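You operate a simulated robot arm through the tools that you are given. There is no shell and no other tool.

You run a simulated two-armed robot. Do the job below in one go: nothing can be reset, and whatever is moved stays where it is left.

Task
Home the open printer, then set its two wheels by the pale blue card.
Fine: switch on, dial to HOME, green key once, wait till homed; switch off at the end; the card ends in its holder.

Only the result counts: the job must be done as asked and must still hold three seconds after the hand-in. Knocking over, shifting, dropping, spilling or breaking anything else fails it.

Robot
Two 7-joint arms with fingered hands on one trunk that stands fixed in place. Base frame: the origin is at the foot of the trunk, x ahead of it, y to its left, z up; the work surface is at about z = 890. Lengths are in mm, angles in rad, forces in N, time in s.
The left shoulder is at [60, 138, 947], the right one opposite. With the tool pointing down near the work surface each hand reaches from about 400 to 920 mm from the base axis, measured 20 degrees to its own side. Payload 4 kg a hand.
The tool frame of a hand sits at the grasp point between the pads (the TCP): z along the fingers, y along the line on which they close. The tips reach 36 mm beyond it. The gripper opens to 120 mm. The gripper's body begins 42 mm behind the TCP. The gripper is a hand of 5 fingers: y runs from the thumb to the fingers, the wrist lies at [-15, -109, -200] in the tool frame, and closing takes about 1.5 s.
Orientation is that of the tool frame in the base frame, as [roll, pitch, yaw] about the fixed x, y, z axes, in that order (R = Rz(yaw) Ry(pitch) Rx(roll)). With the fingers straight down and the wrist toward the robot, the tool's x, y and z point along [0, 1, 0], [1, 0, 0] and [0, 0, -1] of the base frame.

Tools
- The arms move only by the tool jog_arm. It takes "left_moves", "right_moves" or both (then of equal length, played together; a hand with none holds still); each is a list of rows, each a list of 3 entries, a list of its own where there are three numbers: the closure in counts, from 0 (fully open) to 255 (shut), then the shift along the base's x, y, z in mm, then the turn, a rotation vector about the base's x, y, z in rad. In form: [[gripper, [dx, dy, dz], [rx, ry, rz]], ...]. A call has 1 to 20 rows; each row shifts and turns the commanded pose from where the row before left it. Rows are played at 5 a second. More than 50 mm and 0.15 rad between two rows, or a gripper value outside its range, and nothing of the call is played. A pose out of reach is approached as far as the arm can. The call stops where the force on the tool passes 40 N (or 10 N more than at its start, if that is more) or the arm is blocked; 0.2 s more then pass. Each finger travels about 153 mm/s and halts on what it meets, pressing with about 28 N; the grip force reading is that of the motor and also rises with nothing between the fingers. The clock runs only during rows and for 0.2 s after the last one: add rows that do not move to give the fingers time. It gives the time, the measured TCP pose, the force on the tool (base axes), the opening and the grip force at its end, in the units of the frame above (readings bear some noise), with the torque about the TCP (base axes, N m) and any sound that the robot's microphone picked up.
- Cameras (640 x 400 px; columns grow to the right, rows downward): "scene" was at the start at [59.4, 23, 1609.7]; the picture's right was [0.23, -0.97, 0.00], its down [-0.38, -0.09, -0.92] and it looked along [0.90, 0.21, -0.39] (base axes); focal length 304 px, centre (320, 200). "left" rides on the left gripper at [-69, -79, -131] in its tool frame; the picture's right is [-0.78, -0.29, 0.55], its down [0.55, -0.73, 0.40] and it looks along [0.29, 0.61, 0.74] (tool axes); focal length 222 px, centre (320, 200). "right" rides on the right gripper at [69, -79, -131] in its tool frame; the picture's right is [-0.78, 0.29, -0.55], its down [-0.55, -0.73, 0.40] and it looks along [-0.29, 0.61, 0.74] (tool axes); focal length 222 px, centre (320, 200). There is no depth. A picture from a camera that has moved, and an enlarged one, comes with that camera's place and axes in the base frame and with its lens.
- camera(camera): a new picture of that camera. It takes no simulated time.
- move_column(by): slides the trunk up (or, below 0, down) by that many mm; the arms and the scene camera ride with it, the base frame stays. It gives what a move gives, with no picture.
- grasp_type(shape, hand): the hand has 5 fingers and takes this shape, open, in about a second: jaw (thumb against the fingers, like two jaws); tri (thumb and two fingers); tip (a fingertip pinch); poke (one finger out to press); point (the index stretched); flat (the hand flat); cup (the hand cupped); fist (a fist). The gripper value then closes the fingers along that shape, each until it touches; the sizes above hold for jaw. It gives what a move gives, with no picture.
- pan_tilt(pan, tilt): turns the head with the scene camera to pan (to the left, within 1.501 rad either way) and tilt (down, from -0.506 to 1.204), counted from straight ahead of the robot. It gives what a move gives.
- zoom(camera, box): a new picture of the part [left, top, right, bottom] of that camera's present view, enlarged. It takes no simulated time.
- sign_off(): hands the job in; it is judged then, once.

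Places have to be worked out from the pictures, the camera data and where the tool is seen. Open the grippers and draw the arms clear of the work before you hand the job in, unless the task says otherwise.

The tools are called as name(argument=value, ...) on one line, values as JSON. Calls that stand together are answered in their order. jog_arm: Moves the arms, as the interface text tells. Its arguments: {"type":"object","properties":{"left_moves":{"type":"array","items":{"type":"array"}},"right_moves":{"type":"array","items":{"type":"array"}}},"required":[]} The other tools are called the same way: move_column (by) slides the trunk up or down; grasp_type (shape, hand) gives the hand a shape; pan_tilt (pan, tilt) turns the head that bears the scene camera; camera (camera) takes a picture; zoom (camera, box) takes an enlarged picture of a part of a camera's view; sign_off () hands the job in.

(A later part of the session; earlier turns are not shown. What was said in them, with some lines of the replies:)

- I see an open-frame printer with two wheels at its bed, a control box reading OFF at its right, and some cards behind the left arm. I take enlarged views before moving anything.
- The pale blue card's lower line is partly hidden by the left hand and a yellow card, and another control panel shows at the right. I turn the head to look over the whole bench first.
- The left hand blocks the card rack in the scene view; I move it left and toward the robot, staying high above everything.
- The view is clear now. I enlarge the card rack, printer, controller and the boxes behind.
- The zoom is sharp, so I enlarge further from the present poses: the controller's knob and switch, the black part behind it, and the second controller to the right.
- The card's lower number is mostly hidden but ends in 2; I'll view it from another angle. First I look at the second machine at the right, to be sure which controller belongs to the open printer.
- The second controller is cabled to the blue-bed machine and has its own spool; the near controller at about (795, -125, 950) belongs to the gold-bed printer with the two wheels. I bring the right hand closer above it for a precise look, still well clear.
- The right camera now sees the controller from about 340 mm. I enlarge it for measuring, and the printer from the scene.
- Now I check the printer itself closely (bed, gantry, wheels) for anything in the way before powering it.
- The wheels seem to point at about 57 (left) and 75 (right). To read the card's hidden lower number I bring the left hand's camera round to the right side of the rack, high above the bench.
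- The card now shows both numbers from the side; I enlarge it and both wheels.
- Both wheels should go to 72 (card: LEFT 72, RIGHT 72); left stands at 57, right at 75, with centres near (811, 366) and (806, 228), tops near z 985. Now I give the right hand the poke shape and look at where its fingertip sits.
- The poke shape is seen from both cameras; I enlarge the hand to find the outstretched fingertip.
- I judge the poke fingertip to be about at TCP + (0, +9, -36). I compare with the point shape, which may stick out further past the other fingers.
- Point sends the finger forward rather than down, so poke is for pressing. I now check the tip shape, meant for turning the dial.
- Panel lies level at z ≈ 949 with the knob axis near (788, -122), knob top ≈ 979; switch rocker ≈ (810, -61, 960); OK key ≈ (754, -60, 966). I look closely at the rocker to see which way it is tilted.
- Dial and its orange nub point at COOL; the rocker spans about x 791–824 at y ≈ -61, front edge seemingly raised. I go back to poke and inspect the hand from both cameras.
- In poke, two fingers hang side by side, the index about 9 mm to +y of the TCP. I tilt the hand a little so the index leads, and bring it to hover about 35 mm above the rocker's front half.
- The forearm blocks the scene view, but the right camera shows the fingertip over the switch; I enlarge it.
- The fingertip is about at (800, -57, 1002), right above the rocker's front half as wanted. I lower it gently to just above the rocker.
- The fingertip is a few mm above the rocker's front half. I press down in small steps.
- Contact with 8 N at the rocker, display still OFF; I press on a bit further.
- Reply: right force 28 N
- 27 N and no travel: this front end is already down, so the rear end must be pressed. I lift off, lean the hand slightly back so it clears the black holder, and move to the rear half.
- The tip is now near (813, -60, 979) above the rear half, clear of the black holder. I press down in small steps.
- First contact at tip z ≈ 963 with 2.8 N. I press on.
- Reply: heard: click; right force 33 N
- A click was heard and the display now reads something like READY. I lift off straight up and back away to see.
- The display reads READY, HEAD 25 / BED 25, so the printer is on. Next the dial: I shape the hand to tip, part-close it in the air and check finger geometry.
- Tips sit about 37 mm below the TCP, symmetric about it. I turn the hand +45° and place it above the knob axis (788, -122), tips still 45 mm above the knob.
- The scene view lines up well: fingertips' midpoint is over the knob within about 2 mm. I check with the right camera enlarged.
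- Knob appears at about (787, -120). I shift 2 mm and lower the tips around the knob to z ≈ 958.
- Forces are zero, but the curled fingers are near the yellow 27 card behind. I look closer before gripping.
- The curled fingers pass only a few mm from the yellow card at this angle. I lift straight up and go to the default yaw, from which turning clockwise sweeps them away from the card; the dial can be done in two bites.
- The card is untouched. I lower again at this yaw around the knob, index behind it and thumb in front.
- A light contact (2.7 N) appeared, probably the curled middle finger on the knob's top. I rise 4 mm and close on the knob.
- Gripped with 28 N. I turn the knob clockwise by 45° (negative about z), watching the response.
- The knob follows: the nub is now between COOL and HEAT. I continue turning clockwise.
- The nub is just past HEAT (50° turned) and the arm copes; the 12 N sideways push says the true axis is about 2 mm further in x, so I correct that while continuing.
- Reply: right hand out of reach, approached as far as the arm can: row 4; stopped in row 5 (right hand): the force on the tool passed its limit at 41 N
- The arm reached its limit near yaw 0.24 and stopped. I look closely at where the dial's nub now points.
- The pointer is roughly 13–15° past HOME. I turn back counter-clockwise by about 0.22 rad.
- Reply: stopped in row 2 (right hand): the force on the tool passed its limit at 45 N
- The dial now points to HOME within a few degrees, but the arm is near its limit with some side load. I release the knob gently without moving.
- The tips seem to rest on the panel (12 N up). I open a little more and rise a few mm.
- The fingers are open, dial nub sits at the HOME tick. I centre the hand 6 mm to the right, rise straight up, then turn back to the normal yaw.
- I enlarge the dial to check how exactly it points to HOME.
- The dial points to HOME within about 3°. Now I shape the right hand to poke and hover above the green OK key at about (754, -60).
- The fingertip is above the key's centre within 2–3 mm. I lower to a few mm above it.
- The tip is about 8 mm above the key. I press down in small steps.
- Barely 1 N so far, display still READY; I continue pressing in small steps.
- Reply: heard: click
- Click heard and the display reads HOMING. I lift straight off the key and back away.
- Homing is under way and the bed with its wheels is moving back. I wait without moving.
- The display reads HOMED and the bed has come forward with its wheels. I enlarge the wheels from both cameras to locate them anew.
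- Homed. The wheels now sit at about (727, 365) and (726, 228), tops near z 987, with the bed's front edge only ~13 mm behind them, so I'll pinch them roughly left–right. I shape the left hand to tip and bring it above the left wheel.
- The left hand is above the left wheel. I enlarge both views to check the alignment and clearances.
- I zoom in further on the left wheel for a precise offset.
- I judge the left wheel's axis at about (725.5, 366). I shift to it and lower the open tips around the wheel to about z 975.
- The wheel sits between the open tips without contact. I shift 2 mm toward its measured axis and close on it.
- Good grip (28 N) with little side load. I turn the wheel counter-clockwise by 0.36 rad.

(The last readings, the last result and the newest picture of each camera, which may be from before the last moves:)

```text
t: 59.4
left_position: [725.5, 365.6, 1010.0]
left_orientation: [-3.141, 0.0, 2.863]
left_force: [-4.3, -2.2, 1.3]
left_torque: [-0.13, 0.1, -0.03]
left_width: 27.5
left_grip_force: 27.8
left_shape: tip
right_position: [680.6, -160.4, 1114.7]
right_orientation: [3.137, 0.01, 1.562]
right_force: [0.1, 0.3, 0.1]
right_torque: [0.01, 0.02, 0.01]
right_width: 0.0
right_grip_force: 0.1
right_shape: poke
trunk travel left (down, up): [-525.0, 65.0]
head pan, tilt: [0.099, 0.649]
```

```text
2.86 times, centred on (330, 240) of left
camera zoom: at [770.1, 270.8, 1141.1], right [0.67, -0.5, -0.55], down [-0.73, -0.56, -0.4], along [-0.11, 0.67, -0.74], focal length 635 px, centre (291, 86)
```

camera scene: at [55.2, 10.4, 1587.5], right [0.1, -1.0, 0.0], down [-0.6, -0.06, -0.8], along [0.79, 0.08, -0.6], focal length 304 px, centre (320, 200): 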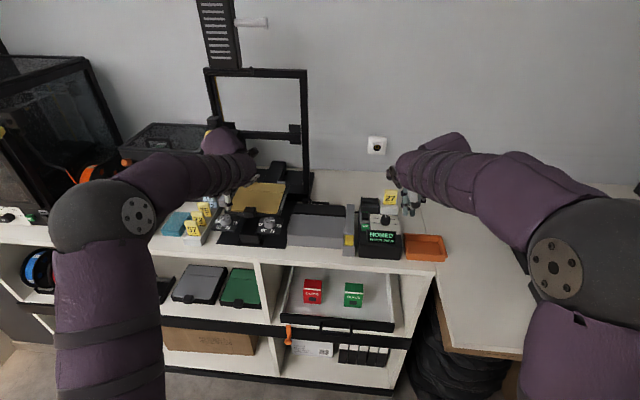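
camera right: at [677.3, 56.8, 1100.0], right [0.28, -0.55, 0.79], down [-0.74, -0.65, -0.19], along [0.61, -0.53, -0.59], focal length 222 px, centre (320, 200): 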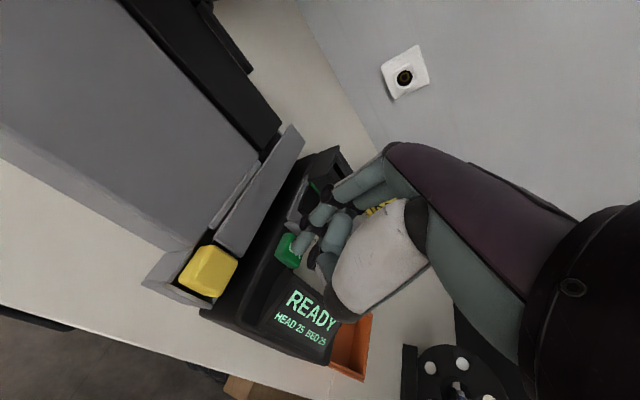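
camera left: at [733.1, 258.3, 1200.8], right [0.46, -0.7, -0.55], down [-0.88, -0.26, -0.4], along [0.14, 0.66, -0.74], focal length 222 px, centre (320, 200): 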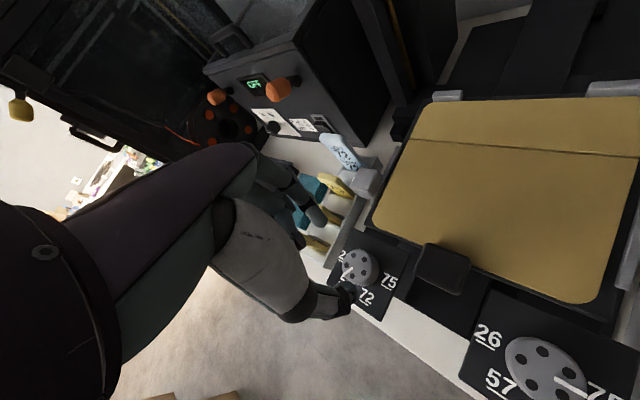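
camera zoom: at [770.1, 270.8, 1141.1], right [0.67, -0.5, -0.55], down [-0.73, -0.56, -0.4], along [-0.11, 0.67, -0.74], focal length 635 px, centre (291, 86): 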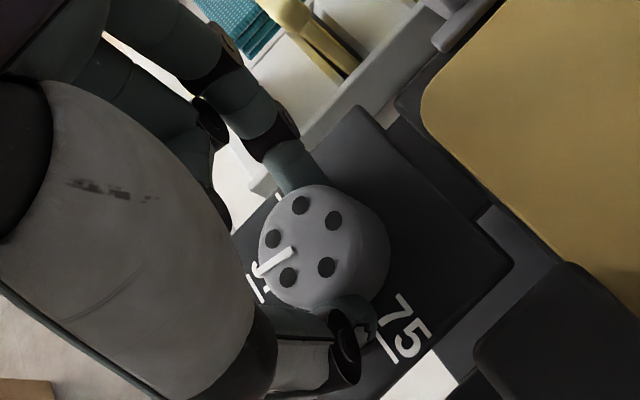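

The wheel turns with the hand. Rather than approach the wrist's limit, I release, turn back and regrip.

jog_arm(left_moves=[[180, [0, 0, 0], [0, 0, 0]], [150, [0, 0, 0], [0, 0, 0]], [145, [0, 0, 0], [0, 0, 0]], [145, [0, 0, 0], [0, 0, -0.09]], [145, [0, 0, 0], [0, 0, -0.09]], [145, [0, 0, 0], [0, 0, -0.09]], [145, [0, 0, 0], [0, 0, -0.09]], [145, [0, 0, 0], [0, 0, 0]], [170, [0, 0, 0], [0, 0, 0]], [190, [0, 0, 0], [0, 0, 0]], [210, [0, 0, 0], [0, 0, 0]], [210, [0, 0, 0], [0, 0, 0]], [210, [0, 0, 0], [0, 0, 0]]])

zoom(camera="left", box=[250, 170, 410, 310])

```text
t: 62.2
left_position: [726.1, 366.9, 1010.8]
left_orientation: [3.141, 0.0, 2.503]
left_force: [-2.4, -5.1, -0.2]
left_torque: [-0.16, 0.11, 0.04]
left_width: 29.5
left_grip_force: 28.3
left_shape: tip
right_position: [680.7, -160.2, 1113.9]
right_orientation: [3.139, 0.01, 1.56]
right_force: [0.0, 0.0, 0.2]
right_torque: [-0.02, 0.0, -0.04]
right_width: 0.0
right_grip_force: 0.1
right_shape: poke
trunk travel left (down, up): [-525.0, 65.0]
head pan, tilt: [0.099, 0.649]
```

```text
2.86 times, centred on (330, 240) of left
camera zoom: at [734.5, 260.9, 1140.9], right [0.46, -0.7, -0.55], down [-0.88, -0.26, -0.4], along [0.14, 0.66, -0.74], focal length 635 px, centre (291, 86)
```

zoom: 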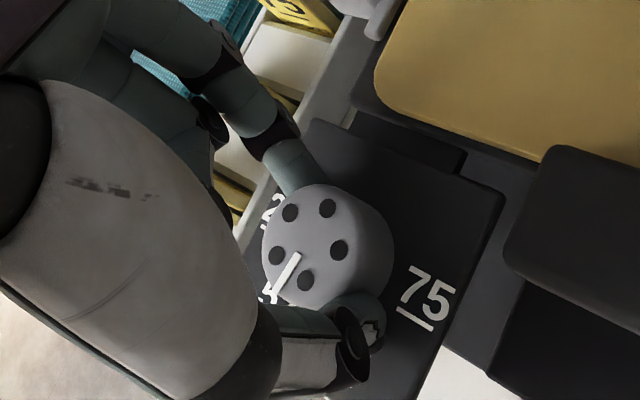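

The wheel kept its new angle. I turn it another 0.36 rad and regrip once more.

jog_arm(left_moves=[[210, [0, 0, 0], [0, 0, 0.09]], [210, [0, 0, 0], [0, 0, 0.09]], [210, [0, 0, 0], [0, 0, 0.09]], [210, [0, 0, 0], [0, 0, 0.09]], [210, [0, 0, 0], [0, 0, 0]], [180, [0, 0, 0], [0, 0, 0]], [150, [0, 0, 0], [0, 0, 0]], [145, [0, 0, 0], [0, 0, 0]], [145, [0, 0, 0], [0, 0, -0.09]], [145, [0, 0, 0], [0, 0, -0.09]], [145, [0, 0, 0], [0, 0, -0.09]], [145, [0, 0, 0], [0, 0, -0.09]], [145, [0, 0, 0], [0, 0, 0]]])

zoom(camera="left", box=[250, 170, 410, 310])

```text
t: 65.0
left_position: [724.6, 367.8, 1009.3]
left_orientation: [-3.14, 0.0, 2.499]
left_force: [-0.7, -0.4, 1.0]
left_torque: [0.0, -0.02, 0.0]
left_width: 51.9
left_grip_force: 0.0
left_shape: tip
right_position: [681.6, -160.2, 1114.3]
right_orientation: [3.137, 0.013, 1.56]
right_force: [-0.9, -0.4, 0.2]
right_torque: [0.04, 0.01, 0.0]
right_width: 0.1
right_grip_force: 0.0
right_shape: poke
trunk travel left (down, up): [-525.0, 65.0]
head pan, tilt: [0.099, 0.649]
```

```text
2.86 times, centred on (330, 240) of left
camera zoom: at [734.0, 260.7, 1141.0], right [0.45, -0.7, -0.55], down [-0.88, -0.26, -0.4], along [0.14, 0.66, -0.74], focal length 635 px, centre (291, 86)
```

zoom: 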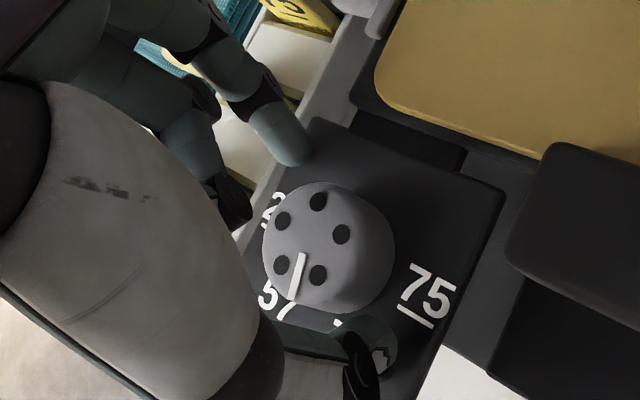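

The left wheel's pointer is now about 15° to the right of front; 72 is at 30°. I grip again and turn the remaining 0.26 rad.

jog_arm(left_moves=[[170, [0, 0, 0], [0, 0, 0]], [190, [0, 0, 0], [0, 0, 0]], [210, [0, 0, 0], [0, 0, 0]], [210, [0, 0, 0], [0, 0, 0]], [210, [0, 0, 0], [0, 0, 0.09]], [210, [0, 0, 0], [0, 0, 0.09]], [210, [0, 0, 0], [0, 0, 0.08]], [210, [0, 0, 0], [0, 0, 0]], [180, [0, 0, 0], [0, 0, 0]], [150, [0, 0, 0], [0, 0, 0]], [145, [0, 0, 0], [0, 0, 0]]])

zoom(camera="left", box=[250, 170, 410, 310])

```text
t: 67.4
left_position: [726.0, 368.2, 1010.4]
left_orientation: [3.141, -0.001, 2.761]
left_force: [-0.4, -0.7, 0.9]
left_torque: [0.02, 0.0, 0.03]
left_width: 51.4
left_grip_force: 0.0
left_shape: tip
right_position: [680.7, -159.6, 1114.6]
right_orientation: [3.139, 0.013, 1.562]
right_force: [0.3, 0.1, -0.4]
right_torque: [-0.04, 0.0, -0.02]
right_width: 0.2
right_grip_force: 0.0
right_shape: poke
trunk travel left (down, up): [-525.0, 65.0]
head pan, tilt: [0.099, 0.649]
```

```text
2.86 times, centred on (330, 240) of left
camera zoom: at [761.4, 267.0, 1141.1], right [0.62, -0.56, -0.55], down [-0.78, -0.48, -0.4], along [-0.04, 0.68, -0.74], focal length 635 px, centre (291, 86)
```

zoom: 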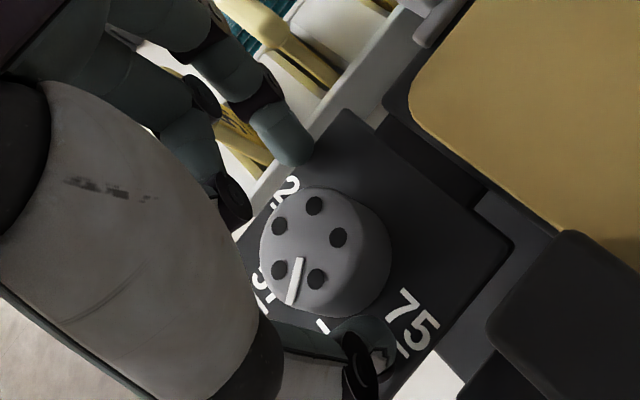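

I lift straight off and look at the left wheel freely.

jog_arm(left_moves=[[145, [0, 0, 15], [0, 0, 0]], [145, [0, 0, 25], [0, 0, 0]], [145, [0, 0, 25], [0, 0, -0.09]], [145, [-20, -20, 20], [0, 0, -0.09]], [145, [-25, -30, 20], [0, 0, -0.08]], [145, [-25, -30, 10], [0, 0, 0]], [145, [0, 0, 0], [0, 0, 0]]])

camera(camera="left")

zoom(camera="scene", box=[200, 170, 300, 240])

```text
t: 69.0
left_position: [654.7, 290.3, 1125.9]
left_orientation: [3.141, -0.001, 2.503]
left_force: [0.4, -0.1, 0.4]
left_torque: [-0.05, 0.01, 0.0]
left_width: 51.7
left_grip_force: 0.0
left_shape: tip
right_position: [681.8, -158.9, 1113.2]
right_orientation: [3.138, 0.013, 1.563]
right_force: [1.5, 0.1, -1.3]
right_torque: [0.01, -0.01, -0.01]
right_width: 0.1
right_grip_force: 0.0
right_shape: poke
trunk travel left (down, up): [-525.0, 65.0]
head pan, tilt: [0.099, 0.649]
```

```text
taken
camera left: at [662.3, 184.3, 1257.2], right [0.46, -0.7, -0.55], down [-0.88, -0.26, -0.4], along [0.13, 0.66, -0.74], focal length 222 px, centre (320, 200)
```

left: 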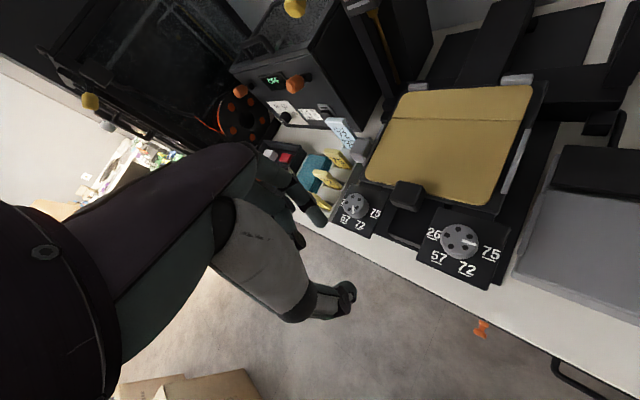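

```text
5.71 times, centred on (250, 205) of scene
camera zoom: at [56.2, 11.0, 1587.4], right [0.1, -0.99, 0.0], down [-0.6, -0.06, -0.8], along [0.79, 0.08, -0.6], focal length 1736 px, centre (720, 171)
```

zoom: 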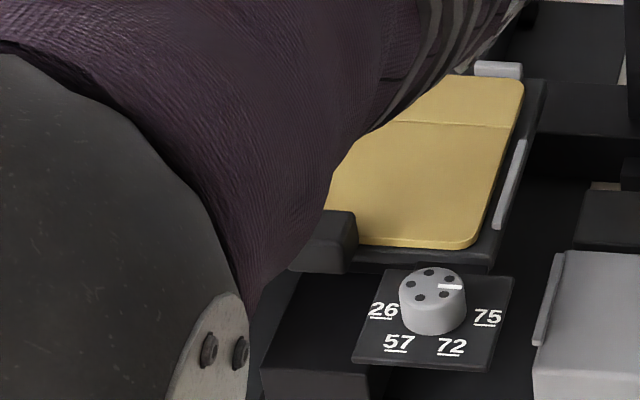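

The left camera has a free view of both wheels; I enlarge them.

zoom(camera="left", box=[325, 180, 395, 240])

zoom(camera="left", box=[410, 200, 520, 290])

```text
6.67 times, centred on (360, 210) of left
camera zoom: at [662.3, 184.3, 1257.2], right [0.46, -0.7, -0.55], down [-0.88, -0.26, -0.4], along [0.13, 0.66, -0.74], focal length 1481 px, centre (53, 133)
```

zoom: 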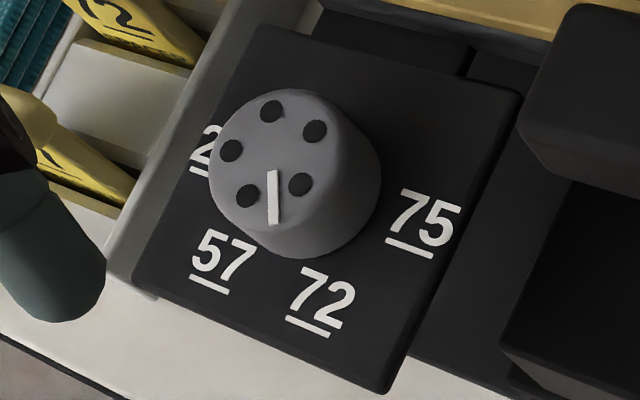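

```text
4.44 times, centred on (465, 245) of left
camera zoom: at [662.3, 184.3, 1257.2], right [0.46, -0.7, -0.55], down [-0.88, -0.26, -0.4], along [0.13, 0.66, -0.74], focal length 987 px, centre (-324, 0)
```

zoom: 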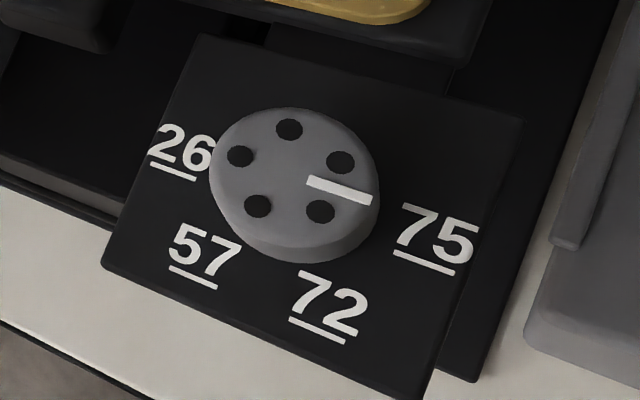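

The left wheel now points to 72 (measured 29–30° right of front). Next the right wheel, axis about (725.5, 227.5), pointing at 75; it needs 60° clockwise. I move the left hand above it.

jog_arm(left_moves=[[150, [17.7, -15.7, -10], [0, 0, 0.087]], [150, [17.7, -15.7, -14], [0, 0, 0.087]], [150, [17.7, -15.7, -16], [0, 0, 0.087]], [150, [17.7, -15.7, -16], [0, 0, 0.086]], [150, [0, 0, 0], [0, 0, 0]]])

zoom(camera="left", box=[240, 150, 420, 310])

zoom(camera="scene", box=[200, 150, 320, 250])

```text
t: 70.2
left_position: [726.7, 226.6, 1069.3]
left_orientation: [3.139, 0.001, 2.849]
left_force: [0.4, 0.2, -0.6]
left_torque: [0.0, -0.03, 0.0]
left_width: 49.6
left_grip_force: 0.0
left_shape: tip
right_position: [681.3, -159.5, 1113.8]
right_orientation: [3.137, 0.012, 1.563]
right_force: [-0.5, -1.0, 0.0]
right_torque: [-0.02, 0.03, 0.0]
right_width: 0.0
right_grip_force: 0.0
right_shape: poke
trunk travel left (down, up): [-525.0, 65.0]
head pan, tilt: [0.099, 0.649]
```

```text
2.50 times, centred on (330, 230) of left
camera zoom: at [771.9, 130.2, 1200.8], right [0.67, -0.5, -0.55], down [-0.74, -0.55, -0.4], along [-0.1, 0.67, -0.74], focal length 555 px, centre (295, 125)
```

zoom: 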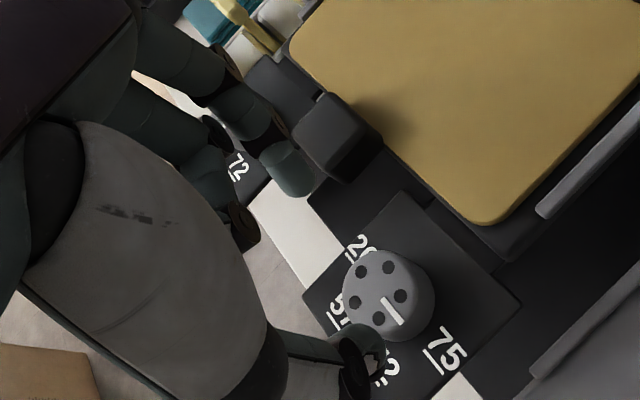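

```text
4.00 times, centred on (260, 200) of scene
camera zoom: at [55.2, 10.6, 1587.5], right [0.1, -0.99, 0.0], down [-0.6, -0.06, -0.8], along [0.79, 0.08, -0.6], focal length 1215 px, centre (560, 200)
```

zoom: 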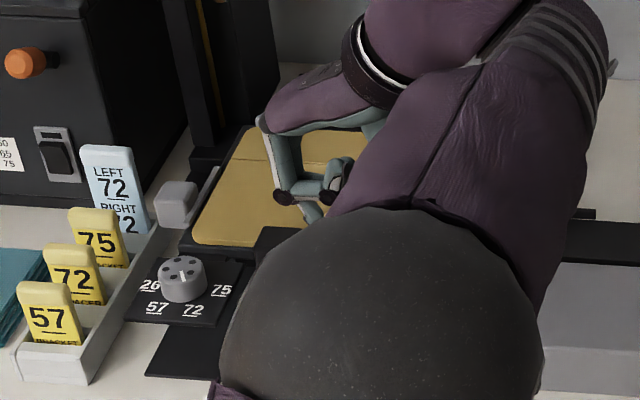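

I shift 2 mm onto the axis and lower the open tips around the right wheel.

jog_arm(left_moves=[[150, [-1.3, 1.8, -15], [0, 0, 0]], [150, [0, 0, -15], [0, 0, 0]], [150, [0, 0, -15], [0, 0, 0]], [150, [0, 0, -9], [0, 0, 0]], [150, [0, 0, -4], [0, 0, 0]], [150, [0, 0, 0], [0, 0, 0]]])

zoom(camera="left", box=[240, 150, 420, 310])

```text
t: 71.6
left_position: [725.6, 227.5, 1011.0]
left_orientation: [-3.141, 0.0, 2.849]
left_force: [0.4, -0.5, 0.0]
left_torque: [-0.01, -0.01, 0.02]
left_width: 49.5
left_grip_force: 0.0
left_shape: tip
right_position: [681.4, -160.6, 1113.7]
right_orientation: [3.137, 0.013, 1.562]
right_force: [0.1, -0.6, 0.8]
right_torque: [0.01, -0.02, 0.0]
right_width: 0.1
right_grip_force: 0.1
right_shape: poke
trunk travel left (down, up): [-525.0, 65.0]
head pan, tilt: [0.099, 0.649]
```

```text
2.50 times, centred on (330, 230) of left
camera zoom: at [768.7, 129.0, 1141.8], right [0.67, -0.51, -0.55], down [-0.74, -0.54, -0.4], along [-0.1, 0.67, -0.74], focal length 555 px, centre (295, 125)
```

zoom: 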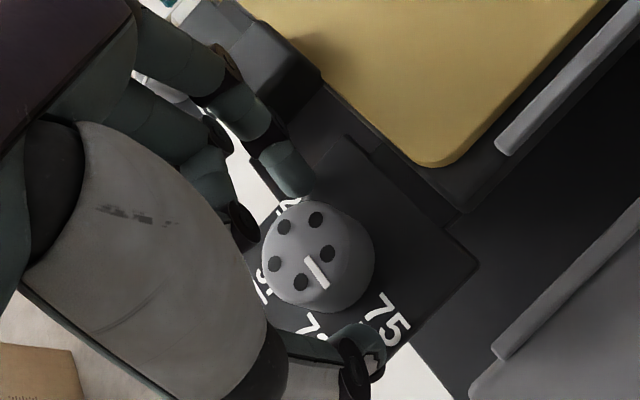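

The wheel is about 2–3 mm further left than the hand's centre; I correct and close on it.

jog_arm(left_moves=[[150, [-1.2, 2.5, 0], [0, 0, 0]], [165, [0, 0, 0], [0, 0, 0]], [185, [0, 0, 0], [0, 0, 0]], [205, [0, 0, 0], [0, 0, 0]], [210, [0, 0, 0], [0, 0, 0]], [210, [0, 0, 0], [0, 0, 0]]])

zoom(camera="left", box=[240, 150, 420, 310])

```text
t: 73.0
left_position: [723.1, 228.2, 1010.9]
left_orientation: [3.141, 0.0, 2.848]
left_force: [1.3, -2.5, -1.3]
left_torque: [-0.06, -0.03, 0.0]
left_width: 26.9
left_grip_force: 27.1
left_shape: tip
right_position: [680.7, -160.6, 1113.2]
right_orientation: [3.139, 0.014, 1.559]
right_force: [-0.4, 0.7, -0.1]
right_torque: [0.01, 0.02, -0.05]
right_width: 0.1
right_grip_force: 0.1
right_shape: poke
trunk travel left (down, up): [-525.0, 65.0]
head pan, tilt: [0.099, 0.649]
```

```text
2.50 times, centred on (330, 230) of left
camera zoom: at [768.1, 131.4, 1141.7], right [0.67, -0.51, -0.55], down [-0.74, -0.54, -0.4], along [-0.1, 0.67, -0.74], focal length 555 px, centre (295, 125)
```

zoom: 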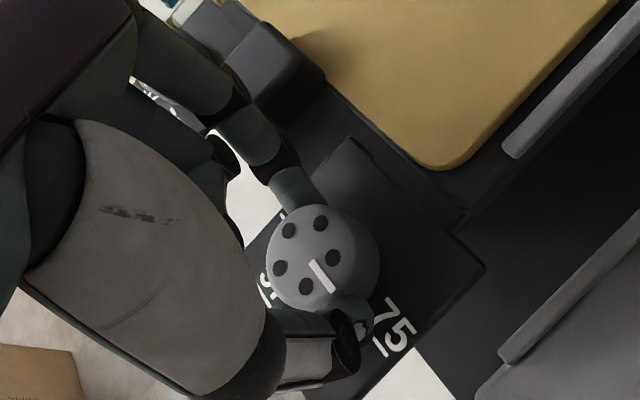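

Gripped with small side load. I turn clockwise by 0.33 rad, then release and look.

jog_arm(left_moves=[[210, [0, 0, 0], [0, 0, -0.08]], [210, [0, 0, 0], [0, 0, -0.08]], [210, [0, 0, 0], [0, 0, -0.09]], [210, [0, 0, 0], [0, 0, -0.08]], [210, [0, 0, 0], [0, 0, 0]]])

zoom(camera="left", box=[240, 150, 420, 310])

```text
t: 74.2
left_position: [724.0, 228.2, 1011.0]
left_orientation: [3.141, 0.0, 2.517]
left_force: [-0.1, -4.5, -1.6]
left_torque: [-0.15, 0.0, -0.01]
left_width: 26.8
left_grip_force: 27.8
left_shape: tip
right_position: [681.8, -160.0, 1113.9]
right_orientation: [3.138, 0.011, 1.561]
right_force: [0.4, -0.3, 0.0]
right_torque: [0.0, -0.01, 0.01]
right_width: 0.0
right_grip_force: 0.0
right_shape: poke
trunk travel left (down, up): [-525.0, 65.0]
head pan, tilt: [0.099, 0.649]
```

```text
2.50 times, centred on (330, 230) of left
camera zoom: at [734.8, 122.3, 1141.7], right [0.47, -0.69, -0.55], down [-0.88, -0.27, -0.4], along [0.13, 0.66, -0.74], focal length 555 px, centre (295, 125)
```

zoom: 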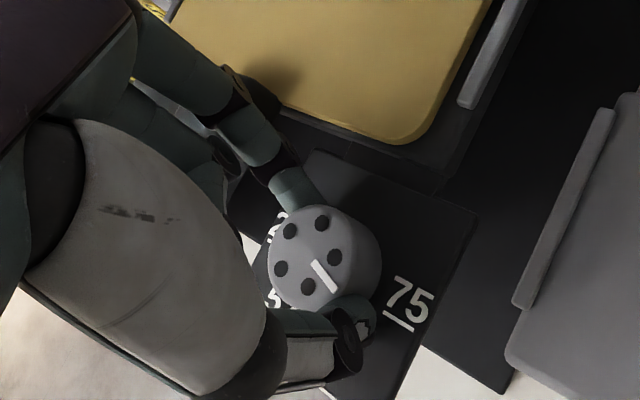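

The wheel follows. I release, turn back, regrip and turn another 0.33 rad, then release and turn back again to look.

jog_arm(left_moves=[[180, [0, 0, 0], [0, 0, 0]], [155, [0, 0, 0], [0, 0, 0]], [150, [0, 0, 0], [0, 0, 0]], [150, [0, 0, 0], [0, 0, 0.08]], [150, [0, 0, 0], [0, 0, 0.08]], [150, [0, 0, 0], [0, 0, 0.09]], [150, [0, 0, 0], [0, 0, 0.08]], [150, [0, 0, 0], [0, 0, 0]], [175, [0, 0, 0], [0, 0, 0]], [195, [0, 0, 0], [0, 0, 0]], [210, [0, 0, 0], [0, 0, 0]], [210, [0, 0, 0], [0, 0, 0]], [210, [0, 0, 0], [0, 0, -0.08]], [210, [0, 0, 0], [0, 0, -0.08]], [210, [0, 0, 0], [0, 0, -0.09]], [210, [0, 0, 0], [0, 0, -0.08]], [210, [0, 0, 0], [0, 0, 0]]])

zoom(camera="left", box=[240, 150, 420, 310])

```text
t: 77.8
left_position: [725.0, 229.6, 1011.0]
left_orientation: [3.14, 0.0, 2.517]
left_force: [2.4, -0.5, -2.5]
left_torque: [-0.02, -0.1, 0.0]
left_width: 27.0
left_grip_force: 27.6
left_shape: tip
right_position: [681.0, -160.2, 1113.3]
right_orientation: [3.137, 0.012, 1.558]
right_force: [-0.3, 0.1, -1.0]
right_torque: [-0.03, 0.01, -0.02]
right_width: 0.1
right_grip_force: 0.0
right_shape: poke
trunk travel left (down, up): [-525.0, 65.0]
head pan, tilt: [0.099, 0.649]
```

```text
2.50 times, centred on (330, 230) of left
camera zoom: at [734.5, 123.2, 1141.7], right [0.47, -0.69, -0.55], down [-0.88, -0.28, -0.4], along [0.13, 0.66, -0.74], focal length 555 px, centre (295, 125)
```

zoom: 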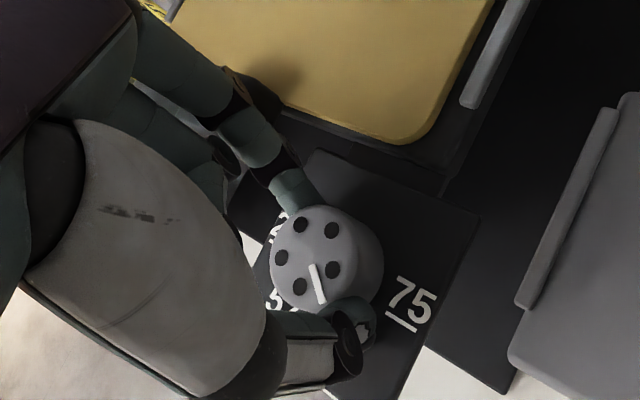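

The pointer is at about 51° right of front; about 21° remain. I regrip and turn 0.35 rad further, then release.

jog_arm(left_moves=[[180, [0, 0, 0], [0, 0, 0]], [155, [0, 0, 0], [0, 0, 0]], [150, [0, 0, 0], [0, 0, 0]], [150, [0, 0, 0], [0, 0, 0.08]], [150, [0, 0, 0], [0, 0, 0.08]], [150, [0, 0, 0], [0, 0, 0.09]], [150, [0, 0, 0], [0, 0, 0.08]], [150, [0, 0, 0], [0, 0, 0]], [175, [0, 0, 0], [0, 0, 0]], [195, [0, 0, 0], [0, 0, 0]], [210, [0, 0, 0], [0, 0, 0]], [210, [0, 0, 0], [0, 0, 0]], [210, [0, 0, 0], [0, 0, -0.08]], [210, [0, 0, 0], [0, 0, -0.09]], [210, [0, 0, 0], [0, 0, -0.09]], [210, [0, 0, 0], [0, 0, -0.09]], [210, [0, 0, 0], [0, 0, 0]]])

jog_arm(left_moves=[[180, [0, 0, 0], [0, 0, 0]], [155, [0, 0, 0], [0, 0, 0]], [150, [0, 0, 0], [0, 0, 0]]])

zoom(camera="left", box=[240, 150, 420, 310])

```text
t: 81.4
left_position: [722.6, 229.9, 1010.3]
left_orientation: [3.141, 0.0, 2.497]
left_force: [0.4, -1.9, -1.0]
left_torque: [-0.02, -0.02, -0.02]
left_width: 27.5
left_grip_force: 28.0
left_shape: tip
right_position: [682.5, -160.7, 1113.2]
right_orientation: [3.139, 0.013, 1.561]
right_force: [0.3, -0.6, -0.9]
right_torque: [0.03, 0.01, 0.02]
right_width: 0.0
right_grip_force: 0.0
right_shape: poke
trunk travel left (down, up): [-525.0, 65.0]
head pan, tilt: [0.099, 0.649]
```

```text
t: 82.2
left_position: [722.6, 229.0, 1011.8]
left_orientation: [3.141, -0.001, 2.497]
left_force: [0.6, 0.0, 0.2]
left_torque: [0.02, 0.01, -0.01]
left_width: 49.1
left_grip_force: 0.1
left_shape: tip
right_position: [680.6, -159.9, 1113.9]
right_orientation: [3.137, 0.012, 1.563]
right_force: [0.3, -0.2, 0.1]
right_torque: [-0.01, 0.01, -0.03]
right_width: 0.1
right_grip_force: 0.0
right_shape: poke
trunk travel left (down, up): [-525.0, 65.0]
head pan, tilt: [0.099, 0.649]
```

```text
2.50 times, centred on (330, 230) of left
camera zoom: at [731.4, 123.2, 1141.4], right [0.45, -0.7, -0.55], down [-0.88, -0.26, -0.4], along [0.14, 0.66, -0.74], focal length 555 px, centre (295, 125)
```

zoom: 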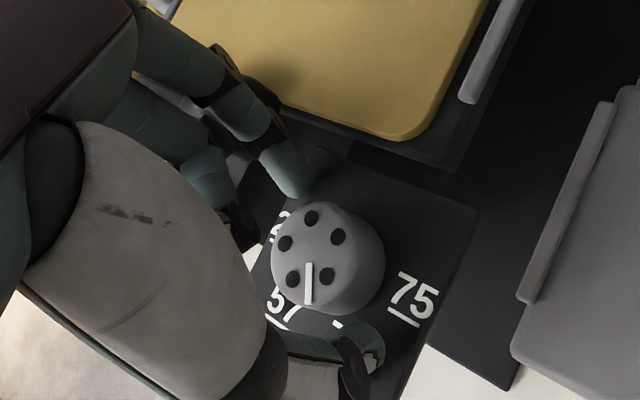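

The pointer now reads about 28–30° right of front. I lift straight off and verify from a free view.

jog_arm(left_moves=[[148, [0, 0, 12], [0, 0, 0]], [145, [0, 0, 25], [0, 0, 0]], [145, [0, 0, 30], [0, 0, 0]], [145, [-30, 15, 20], [0, 0, 0]], [145, [-35, 20, 15], [0, 0, 0]], [145, [-25, 20, 0], [0, 0, 0]], [145, [0, 0, 0], [0, 0, 0]]])

camera(camera="left")

camera(camera="scene")

```text
t: 83.8
left_position: [634.5, 284.8, 1112.2]
left_orientation: [3.141, 0.001, 2.498]
left_force: [0.7, -0.5, 0.3]
left_torque: [-0.01, 0.02, 0.01]
left_width: 51.4
left_grip_force: 0.1
left_shape: tip
right_position: [682.2, -160.4, 1113.5]
right_orientation: [3.139, 0.011, 1.56]
right_force: [0.1, 0.5, 0.0]
right_torque: [0.01, -0.01, 0.02]
right_width: 0.1
right_grip_force: 0.0
right_shape: poke
trunk travel left (down, up): [-525.0, 65.0]
head pan, tilt: [0.099, 0.649]
```

```text
taken
camera left: at [642.7, 179.2, 1243.7], right [0.45, -0.7, -0.55], down [-0.88, -0.26, -0.4], along [0.14, 0.66, -0.74], focal length 222 px, centre (320, 200)
```

left: 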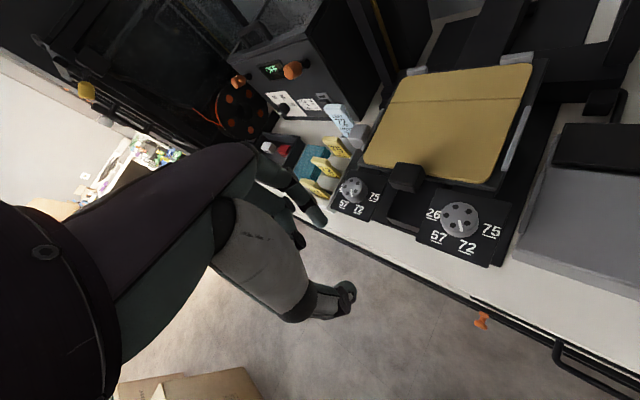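

```text
taken
camera scene: at [56.0, 10.2, 1587.4], right [0.1, -1.0, 0.0], down [-0.6, -0.06, -0.8], along [0.79, 0.08, -0.6], focal length 304 px, centre (320, 200)
```

scene: 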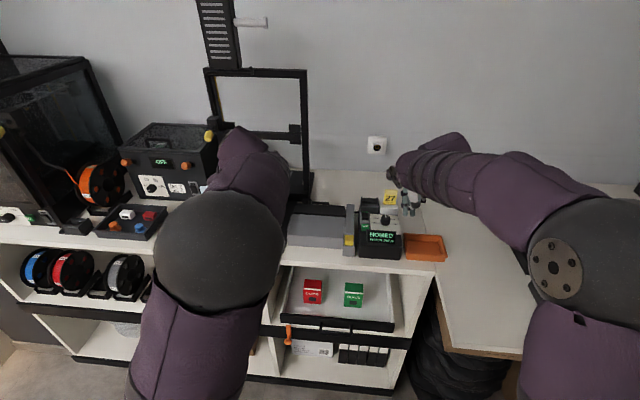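

I enlarge both wheels in the left camera to confirm the settings.

zoom(camera="left", box=[410, 190, 510, 270])

zoom(camera="left", box=[325, 165, 395, 225])

zoom(camera="scene", box=[350, 180, 450, 265])

```text
5.00 times, centred on (460, 230) of left
camera zoom: at [642.7, 179.2, 1243.7], right [0.45, -0.7, -0.55], down [-0.88, -0.26, -0.4], along [0.14, 0.66, -0.74], focal length 1111 px, centre (-380, 50)
```

zoom: 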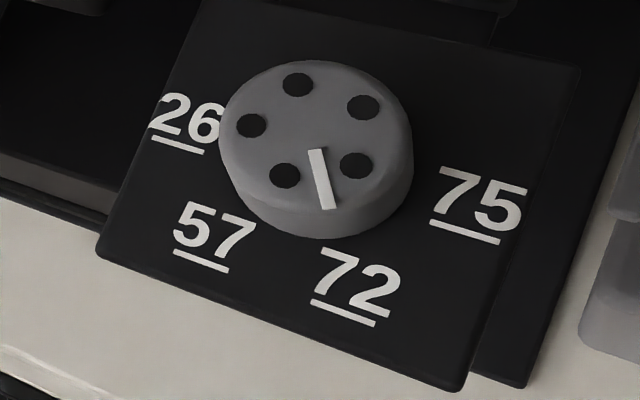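

```text
6.67 times, centred on (360, 195) of left
camera zoom: at [642.7, 179.2, 1243.7], right [0.45, -0.7, -0.55], down [-0.88, -0.26, -0.4], along [0.14, 0.66, -0.74], focal length 1481 px, centre (53, 233)
```

zoom: 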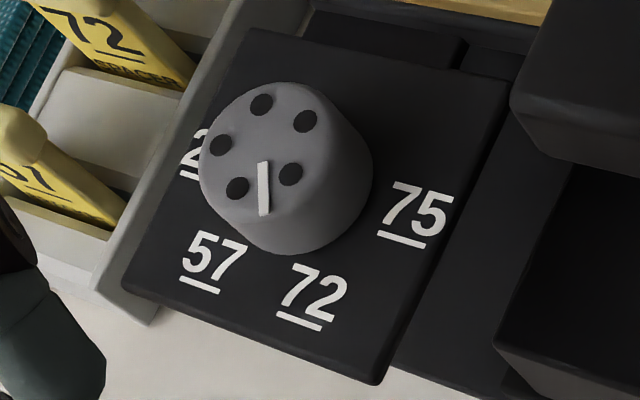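

```text
4.71 times, centred on (400, 222) of scene
camera zoom: at [56.0, 10.2, 1587.4], right [0.1, -1.0, 0.0], down [-0.6, -0.06, -0.8], along [0.79, 0.08, -0.6], focal length 1430 px, centre (-56, 94)
```

zoom: 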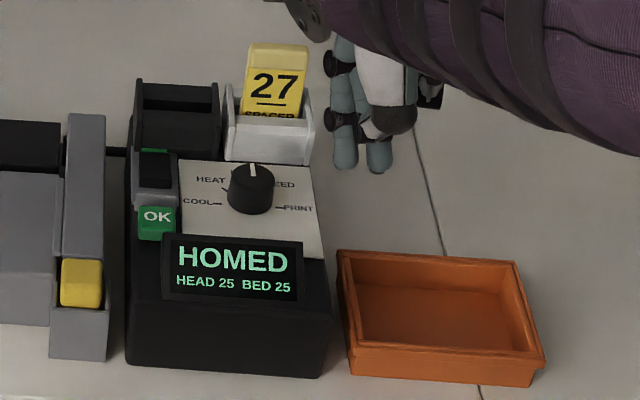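

Both wheels measure 30° right of front, i.e. exactly at 72, and the display still shows HOMED. Now I bring the right hand (poke, tilted as before) over the rocker's raised front half to switch off.

jog_arm(right_moves=[[0, [19.4, 17.7, -10], [-0.057, 0, 0]], [0, [19.4, 17.7, -10], [-0.057, 0, 0]], [0, [19.4, 17.7, -12], [-0.057, 0, 0]], [0, [19.4, 17.7, -14], [-0.057, 0, 0]], [0, [19.4, 17.7, -14], [-0.057, 0, 0]], [0, [19, 17.7, -15], [-0.055, 0, 0]], [0, [0, 0, 0], [0, 0, 0]]])

zoom(camera="right", box=[200, 160, 360, 320])

```text
t: 85.4
left_position: [634.7, 284.7, 1112.7]
left_orientation: [-3.141, 0.0, 2.497]
left_force: [0.0, 0.3, 0.1]
left_torque: [-0.04, 0.02, 0.01]
left_width: 51.3
left_grip_force: 0.1
left_shape: tip
right_position: [799.0, -54.2, 1037.1]
right_orientation: [3.132, 0.352, 1.558]
right_force: [0.0, -0.3, 0.2]
right_torque: [0.04, 0.0, -0.01]
right_width: 0.0
right_grip_force: 0.0
right_shape: poke
trunk travel left (down, up): [-525.0, 65.0]
head pan, tilt: [0.099, 0.649]
```

```text
2.50 times, centred on (280, 240) of right
camera zoom: at [718.5, 56.7, 1135.3], right [0.28, -0.55, 0.79], down [-0.74, -0.65, -0.19], along [0.61, -0.53, -0.59], focal length 555 px, centre (420, 100)
```

zoom: 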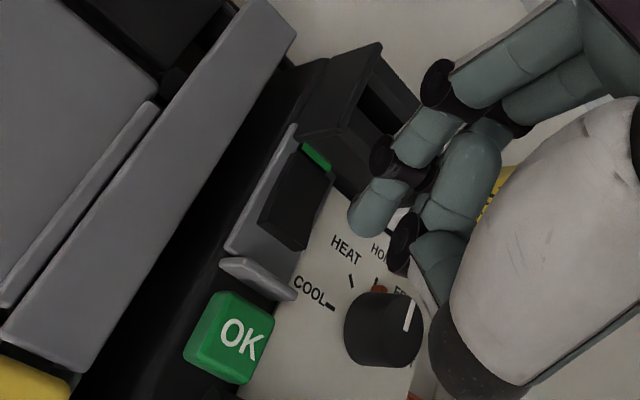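

The rocker shows its green ON mark at the rear; the fingertip is above its front half. I lower to just above it.

jog_arm(right_moves=[[0, [0, 0, -12], [0, 0, 0]], [0, [0, 0, -10], [0, 0, 0]], [0, [0, 0, -6], [0, 0, 0]], [0, [0, 0, 0], [0, 0, 0]]])

zoom(camera="right", box=[200, 160, 360, 320])

```text
t: 86.4
left_position: [634.5, 285.1, 1113.5]
left_orientation: [3.141, 0.001, 2.496]
left_force: [-0.6, 0.1, 0.2]
left_torque: [0.05, 0.02, 0.02]
left_width: 51.4
left_grip_force: 0.1
left_shape: tip
right_position: [799.0, -53.1, 1009.8]
right_orientation: [3.134, 0.352, 1.561]
right_force: [0.4, 0.0, 0.5]
right_torque: [-0.03, -0.02, 0.0]
right_width: 0.1
right_grip_force: 0.1
right_shape: poke
trunk travel left (down, up): [-525.0, 65.0]
head pan, tilt: [0.099, 0.649]
```

```text
2.50 times, centred on (280, 240) of right
camera zoom: at [718.9, 58.3, 1107.7], right [0.28, -0.55, 0.79], down [-0.74, -0.65, -0.19], along [0.61, -0.53, -0.59], focal length 555 px, centre (420, 100)
```

zoom: 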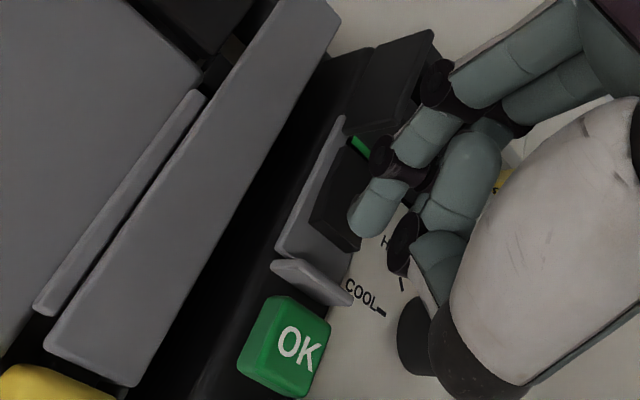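

The tip is ~8 mm above the front half. I press down in small steps until it clicks.

jog_arm(right_moves=[[0, [0, -2, -3], [0, 0, 0]], [0, [0, 0, -2], [0, 0, 0]], [0, [0, 0, -2], [0, 0, 0]], [0, [0, 0, -2], [0, 0, 0]], [0, [0, 0, -1.5], [0, 0, 0]]])

camera(camera="right")

```text
t: 87.6
left_position: [634.4, 284.8, 1113.8]
left_orientation: [3.141, 0.001, 2.497]
left_force: [-0.7, -0.3, -0.3]
left_torque: [-0.02, 0.01, 0.0]
left_width: 51.8
left_grip_force: 0.1
left_shape: tip
right_position: [797.9, -55.7, 1000.6]
right_orientation: [3.134, 0.353, 1.561]
right_force: [-0.1, -1.6, 0.8]
right_torque: [0.01, 0.02, -0.03]
right_width: 0.0
right_grip_force: 0.0
right_shape: poke
trunk travel left (down, up): [-525.0, 65.0]
head pan, tilt: [0.099, 0.649]
```

```text
taken
camera right: at [717.7, 55.2, 1097.9], right [0.28, -0.55, 0.79], down [-0.74, -0.65, -0.19], along [0.61, -0.53, -0.59], focal length 222 px, centre (320, 200)
```

right: 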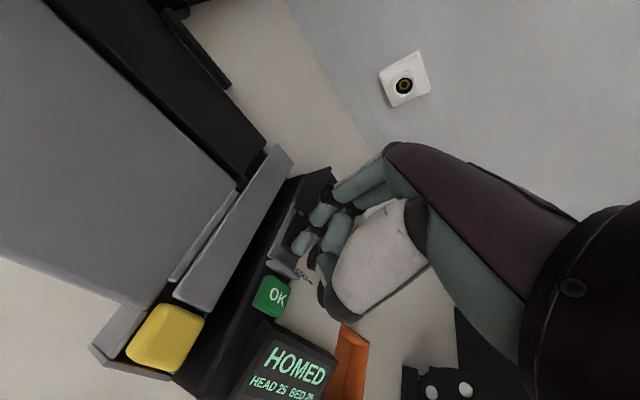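

Only light contact so far; still HOMED. I press on.

jog_arm(right_moves=[[0, [0, 0, -2], [0, 0, 0]], [0, [0, 0, -2], [0, 0, 0]], [0, [0, 0, -1.5], [0, 0, 0]], [0, [0, 0, 0], [0, 0, 0]]])

camera(camera="right")

```text
t: 88.6
left_position: [633.0, 285.0, 1113.6]
left_orientation: [3.14, 0.0, 2.498]
left_force: [-0.6, 0.0, -0.5]
left_torque: [0.04, -0.02, -0.02]
left_width: 51.6
left_grip_force: 0.0
left_shape: tip
right_position: [797.9, -56.1, 995.9]
right_orientation: [3.132, 0.35, 1.56]
right_force: [1.6, -0.3, 10.9]
right_torque: [0.04, -0.04, -0.02]
right_width: 0.1
right_grip_force: 0.0
right_shape: poke
trunk travel left (down, up): [-525.0, 65.0]
head pan, tilt: [0.099, 0.649]
heard: click
```

```text
taken
camera right: at [717.3, 55.6, 1094.1], right [0.28, -0.55, 0.79], down [-0.74, -0.65, -0.19], along [0.62, -0.53, -0.59], focal length 222 px, centre (320, 200)
```

right: 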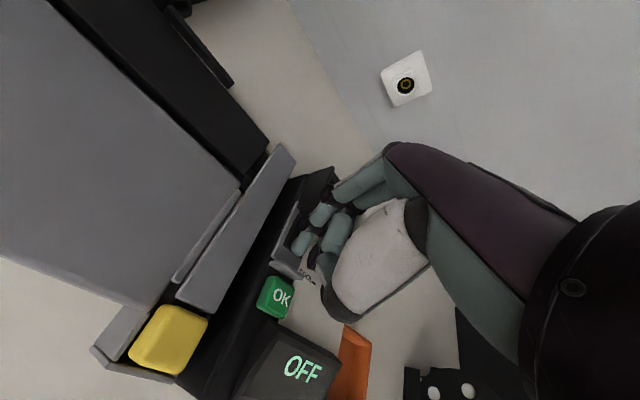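

Click, and the display reads OFF. I lift off and draw both arms clear, opening the left hand.

jog_arm(right_moves=[[0, [0, 0, 15], [0, 0, 0]], [0, [0, 0, 25], [0, 0, 0]], [0, [-15, -15, 30], [0.1, 0, 0]], [0, [-25, -25, 30], [0.12, 0, 0]], [0, [-30, -25, 20], [0.12, 0, 0]], [0, [-35, -20, 20], [0, 0, 0]], [0, [-35, -10, 20], [0, 0, 0]], [0, [-30, -10, 20], [0, 0, 0]]], left_moves=[[145, [0, 0, 20], [0, 0, 0]], [120, [-20, 10, 25], [0, 0, -0.1]], [80, [-30, 15, 25], [0, 0, -0.13]], [40, [-35, 15, 25], [0, 0, -0.13]], [0, [-35, 15, 20], [0, 0, -0.13]], [0, [-30, 20, 20], [0, 0, -0.13]], [0, [-20, 20, 20], [0, 0, -0.13]], [0, [0, 20, 20], [0, 0, -0.13]]])

grasp_type(hand="right", shape="jaw")

camera(camera="scene")

camera(camera="left")

```text
t: 90.4
left_position: [464.0, 397.3, 1289.2]
left_orientation: [3.142, 0.001, 1.617]
left_force: [-0.9, 0.2, 1.1]
left_torque: [-0.02, 0.01, -0.03]
left_width: 119.9
left_grip_force: 0.1
left_shape: tip
right_position: [629.3, -160.9, 1174.9]
right_orientation: [3.135, 0.011, 1.563]
right_force: [-1.5, -0.5, -0.1]
right_torque: [-0.03, 0.0, 0.01]
right_width: 0.0
right_grip_force: 0.1
right_shape: poke
trunk travel left (down, up): [-525.0, 65.0]
head pan, tilt: [0.099, 0.649]
```

```text
t: 91.3
left_position: [464.2, 397.4, 1288.5]
left_orientation: [-3.141, 0.002, 1.617]
left_force: [0.6, -0.1, -0.3]
left_torque: [0.03, -0.01, 0.0]
left_width: 119.8
left_grip_force: 0.1
left_shape: tip
right_position: [630.3, -159.6, 1174.3]
right_orientation: [3.138, 0.012, 1.562]
right_force: [0.0, -0.3, 0.3]
right_torque: [-0.04, 0.02, 0.02]
right_width: 120.1
right_grip_force: 0.1
right_shape: jaw
trunk travel left (down, up): [-525.0, 65.0]
head pan, tilt: [0.099, 0.649]
```

```text
taken
camera scene: at [55.7, 10.4, 1587.4], right [0.1, -1.0, 0.0], down [-0.6, -0.06, -0.8], along [0.79, 0.08, -0.6], focal length 304 px, centre (320, 200)
```

scene: 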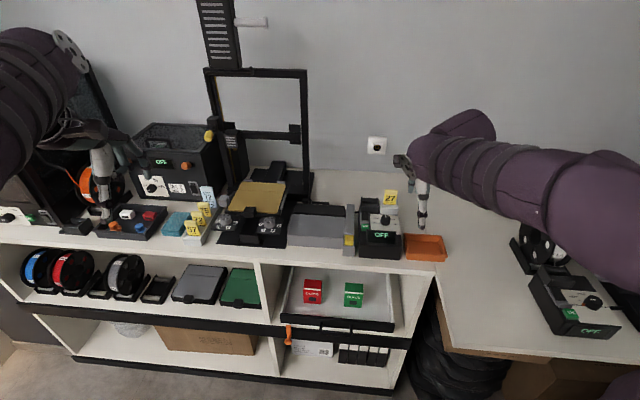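

```text
taken
camera left: at [389.1, 322.4, 1419.0], right [-0.25, -0.8, -0.55], down [-0.76, 0.51, -0.4], along [0.6, 0.32, -0.74], focal length 222 px, centre (320, 200)
```

left: 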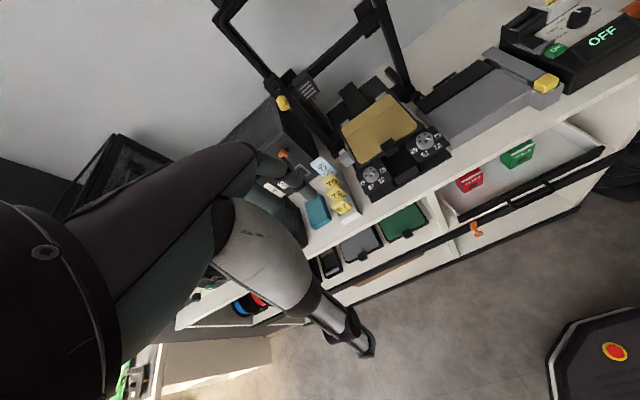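

Both arms are clear and open. I take a last enlarged look at the wheels, the rack with the card, and the controller.

zoom(camera="scene", box=[170, 170, 300, 250])

zoom(camera="scene", box=[340, 180, 460, 270])

zoom(camera="scene", box=[210, 195, 290, 245])

```text
4.92 times, centred on (235, 210) of scene
camera zoom: at [55.7, 10.4, 1587.4], right [0.1, -1.0, 0.0], down [-0.6, -0.06, -0.8], along [0.79, 0.08, -0.6], focal length 1496 px, centre (738, 151)
```

zoom: 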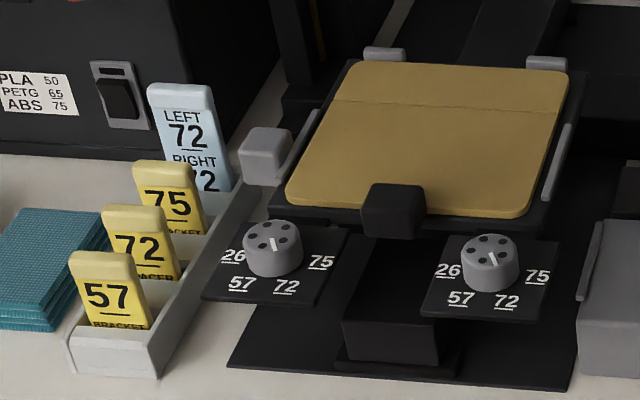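

```text
4.44 times, centred on (400, 225) of scene
camera zoom: at [55.7, 10.4, 1587.4], right [0.1, -1.0, 0.0], down [-0.6, -0.06, -0.8], along [0.79, 0.08, -0.6], focal length 1350 px, centre (-36, 89)
```

zoom: 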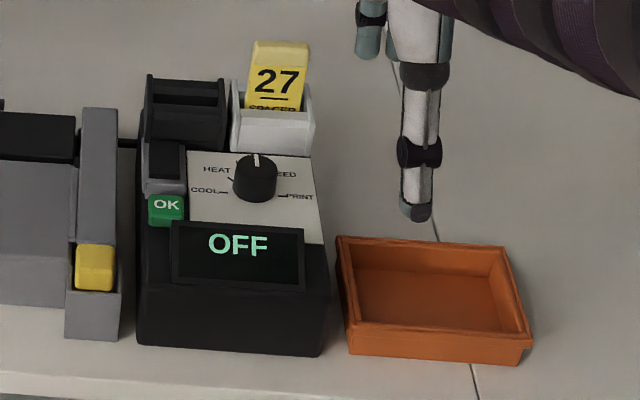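

```text
8.00 times, centred on (250, 220) of scene
camera zoom: at [55.7, 10.4, 1587.4], right [0.1, -1.0, 0.0], down [-0.6, -0.06, -0.8], along [0.79, 0.08, -0.6], focal length 2430 px, centre (880, 40)
```

zoom: 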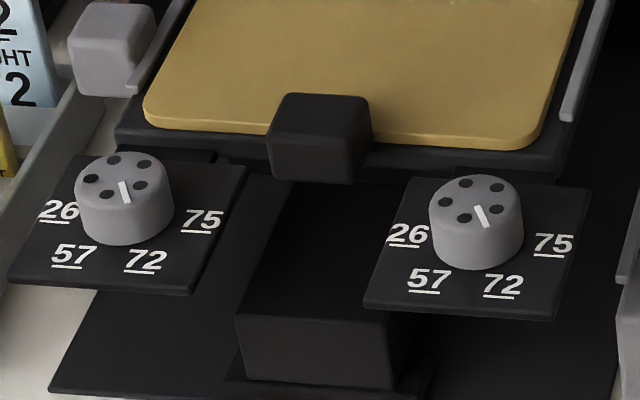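

Everything is as wanted: both wheels at 72, card in its slot, dial at HOME, display OFF. I raise the right arm a bit more to its starting place before handing in.

jog_arm(right_moves=[[0, [-14, 0, 34], [0, 0, 0]], [0, [-14, 0, 34], [0, 0, 0]], [0, [-13, 0, 32], [0, 0, 0]], [0, [0, 0, 0], [0, 0, 0]]])

zoom(camera="scene", box=[160, 150, 460, 280])

```text
t: 92.3
left_position: [464.4, 397.6, 1288.5]
left_orientation: [3.141, -0.001, 1.618]
left_force: [0.1, 0.0, -0.5]
left_torque: [-0.01, -0.03, 0.02]
left_width: 119.6
left_grip_force: 0.0
left_shape: tip
right_position: [586.0, -159.4, 1275.3]
right_orientation: [3.138, 0.012, 1.56]
right_force: [-0.4, 0.3, 0.6]
right_torque: [0.02, 0.01, 0.01]
right_width: 120.2
right_grip_force: 0.1
right_shape: jaw
trunk travel left (down, up): [-525.0, 65.0]
head pan, tilt: [0.099, 0.649]
```

```text
2.13 times, centred on (310, 215) of scene
camera zoom: at [56.1, 10.6, 1587.4], right [0.1, -1.0, 0.0], down [-0.6, -0.06, -0.8], along [0.79, 0.08, -0.6], focal length 648 px, centre (341, 168)
```

zoom: 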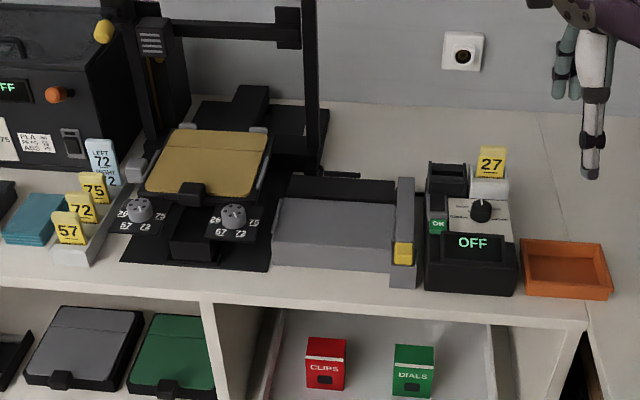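

All is in place and the arms are clear, so I hand the job in.

sign_off()

```text
The job is handed in.
```

The open printer is homed, both wheels are set to 72 as the pale blue card says (LEFT 72, RIGHT 72), and the printer is switched off again.

- **Homing:** I switched the printer on, set the dial to HOME and pressed the green key once. The display went from HOMING to HOMED before I touched the wheels.
- **Dial:** it overshot HOME by about 15° while I was turning it, and I brought it back before pressing the key. It ended within about 3° of HOME and is still there.
- **Wheels:** the left wheel went from 57 to 72 and the right from 75 to 72. Both pointers measured within about a degree of the 72 mark afterwards.
- **Card:** I read it where it stands and never moved it, so it is still in its slot in the card rack.
- **Contact forces:** the right hand twice hit the force limit while on the dial, at 41 N and 45 N. In the last pictures the controller and the yellow 27 card beside it look undisturbed.

Both hands are open and both arms are drawn clear.
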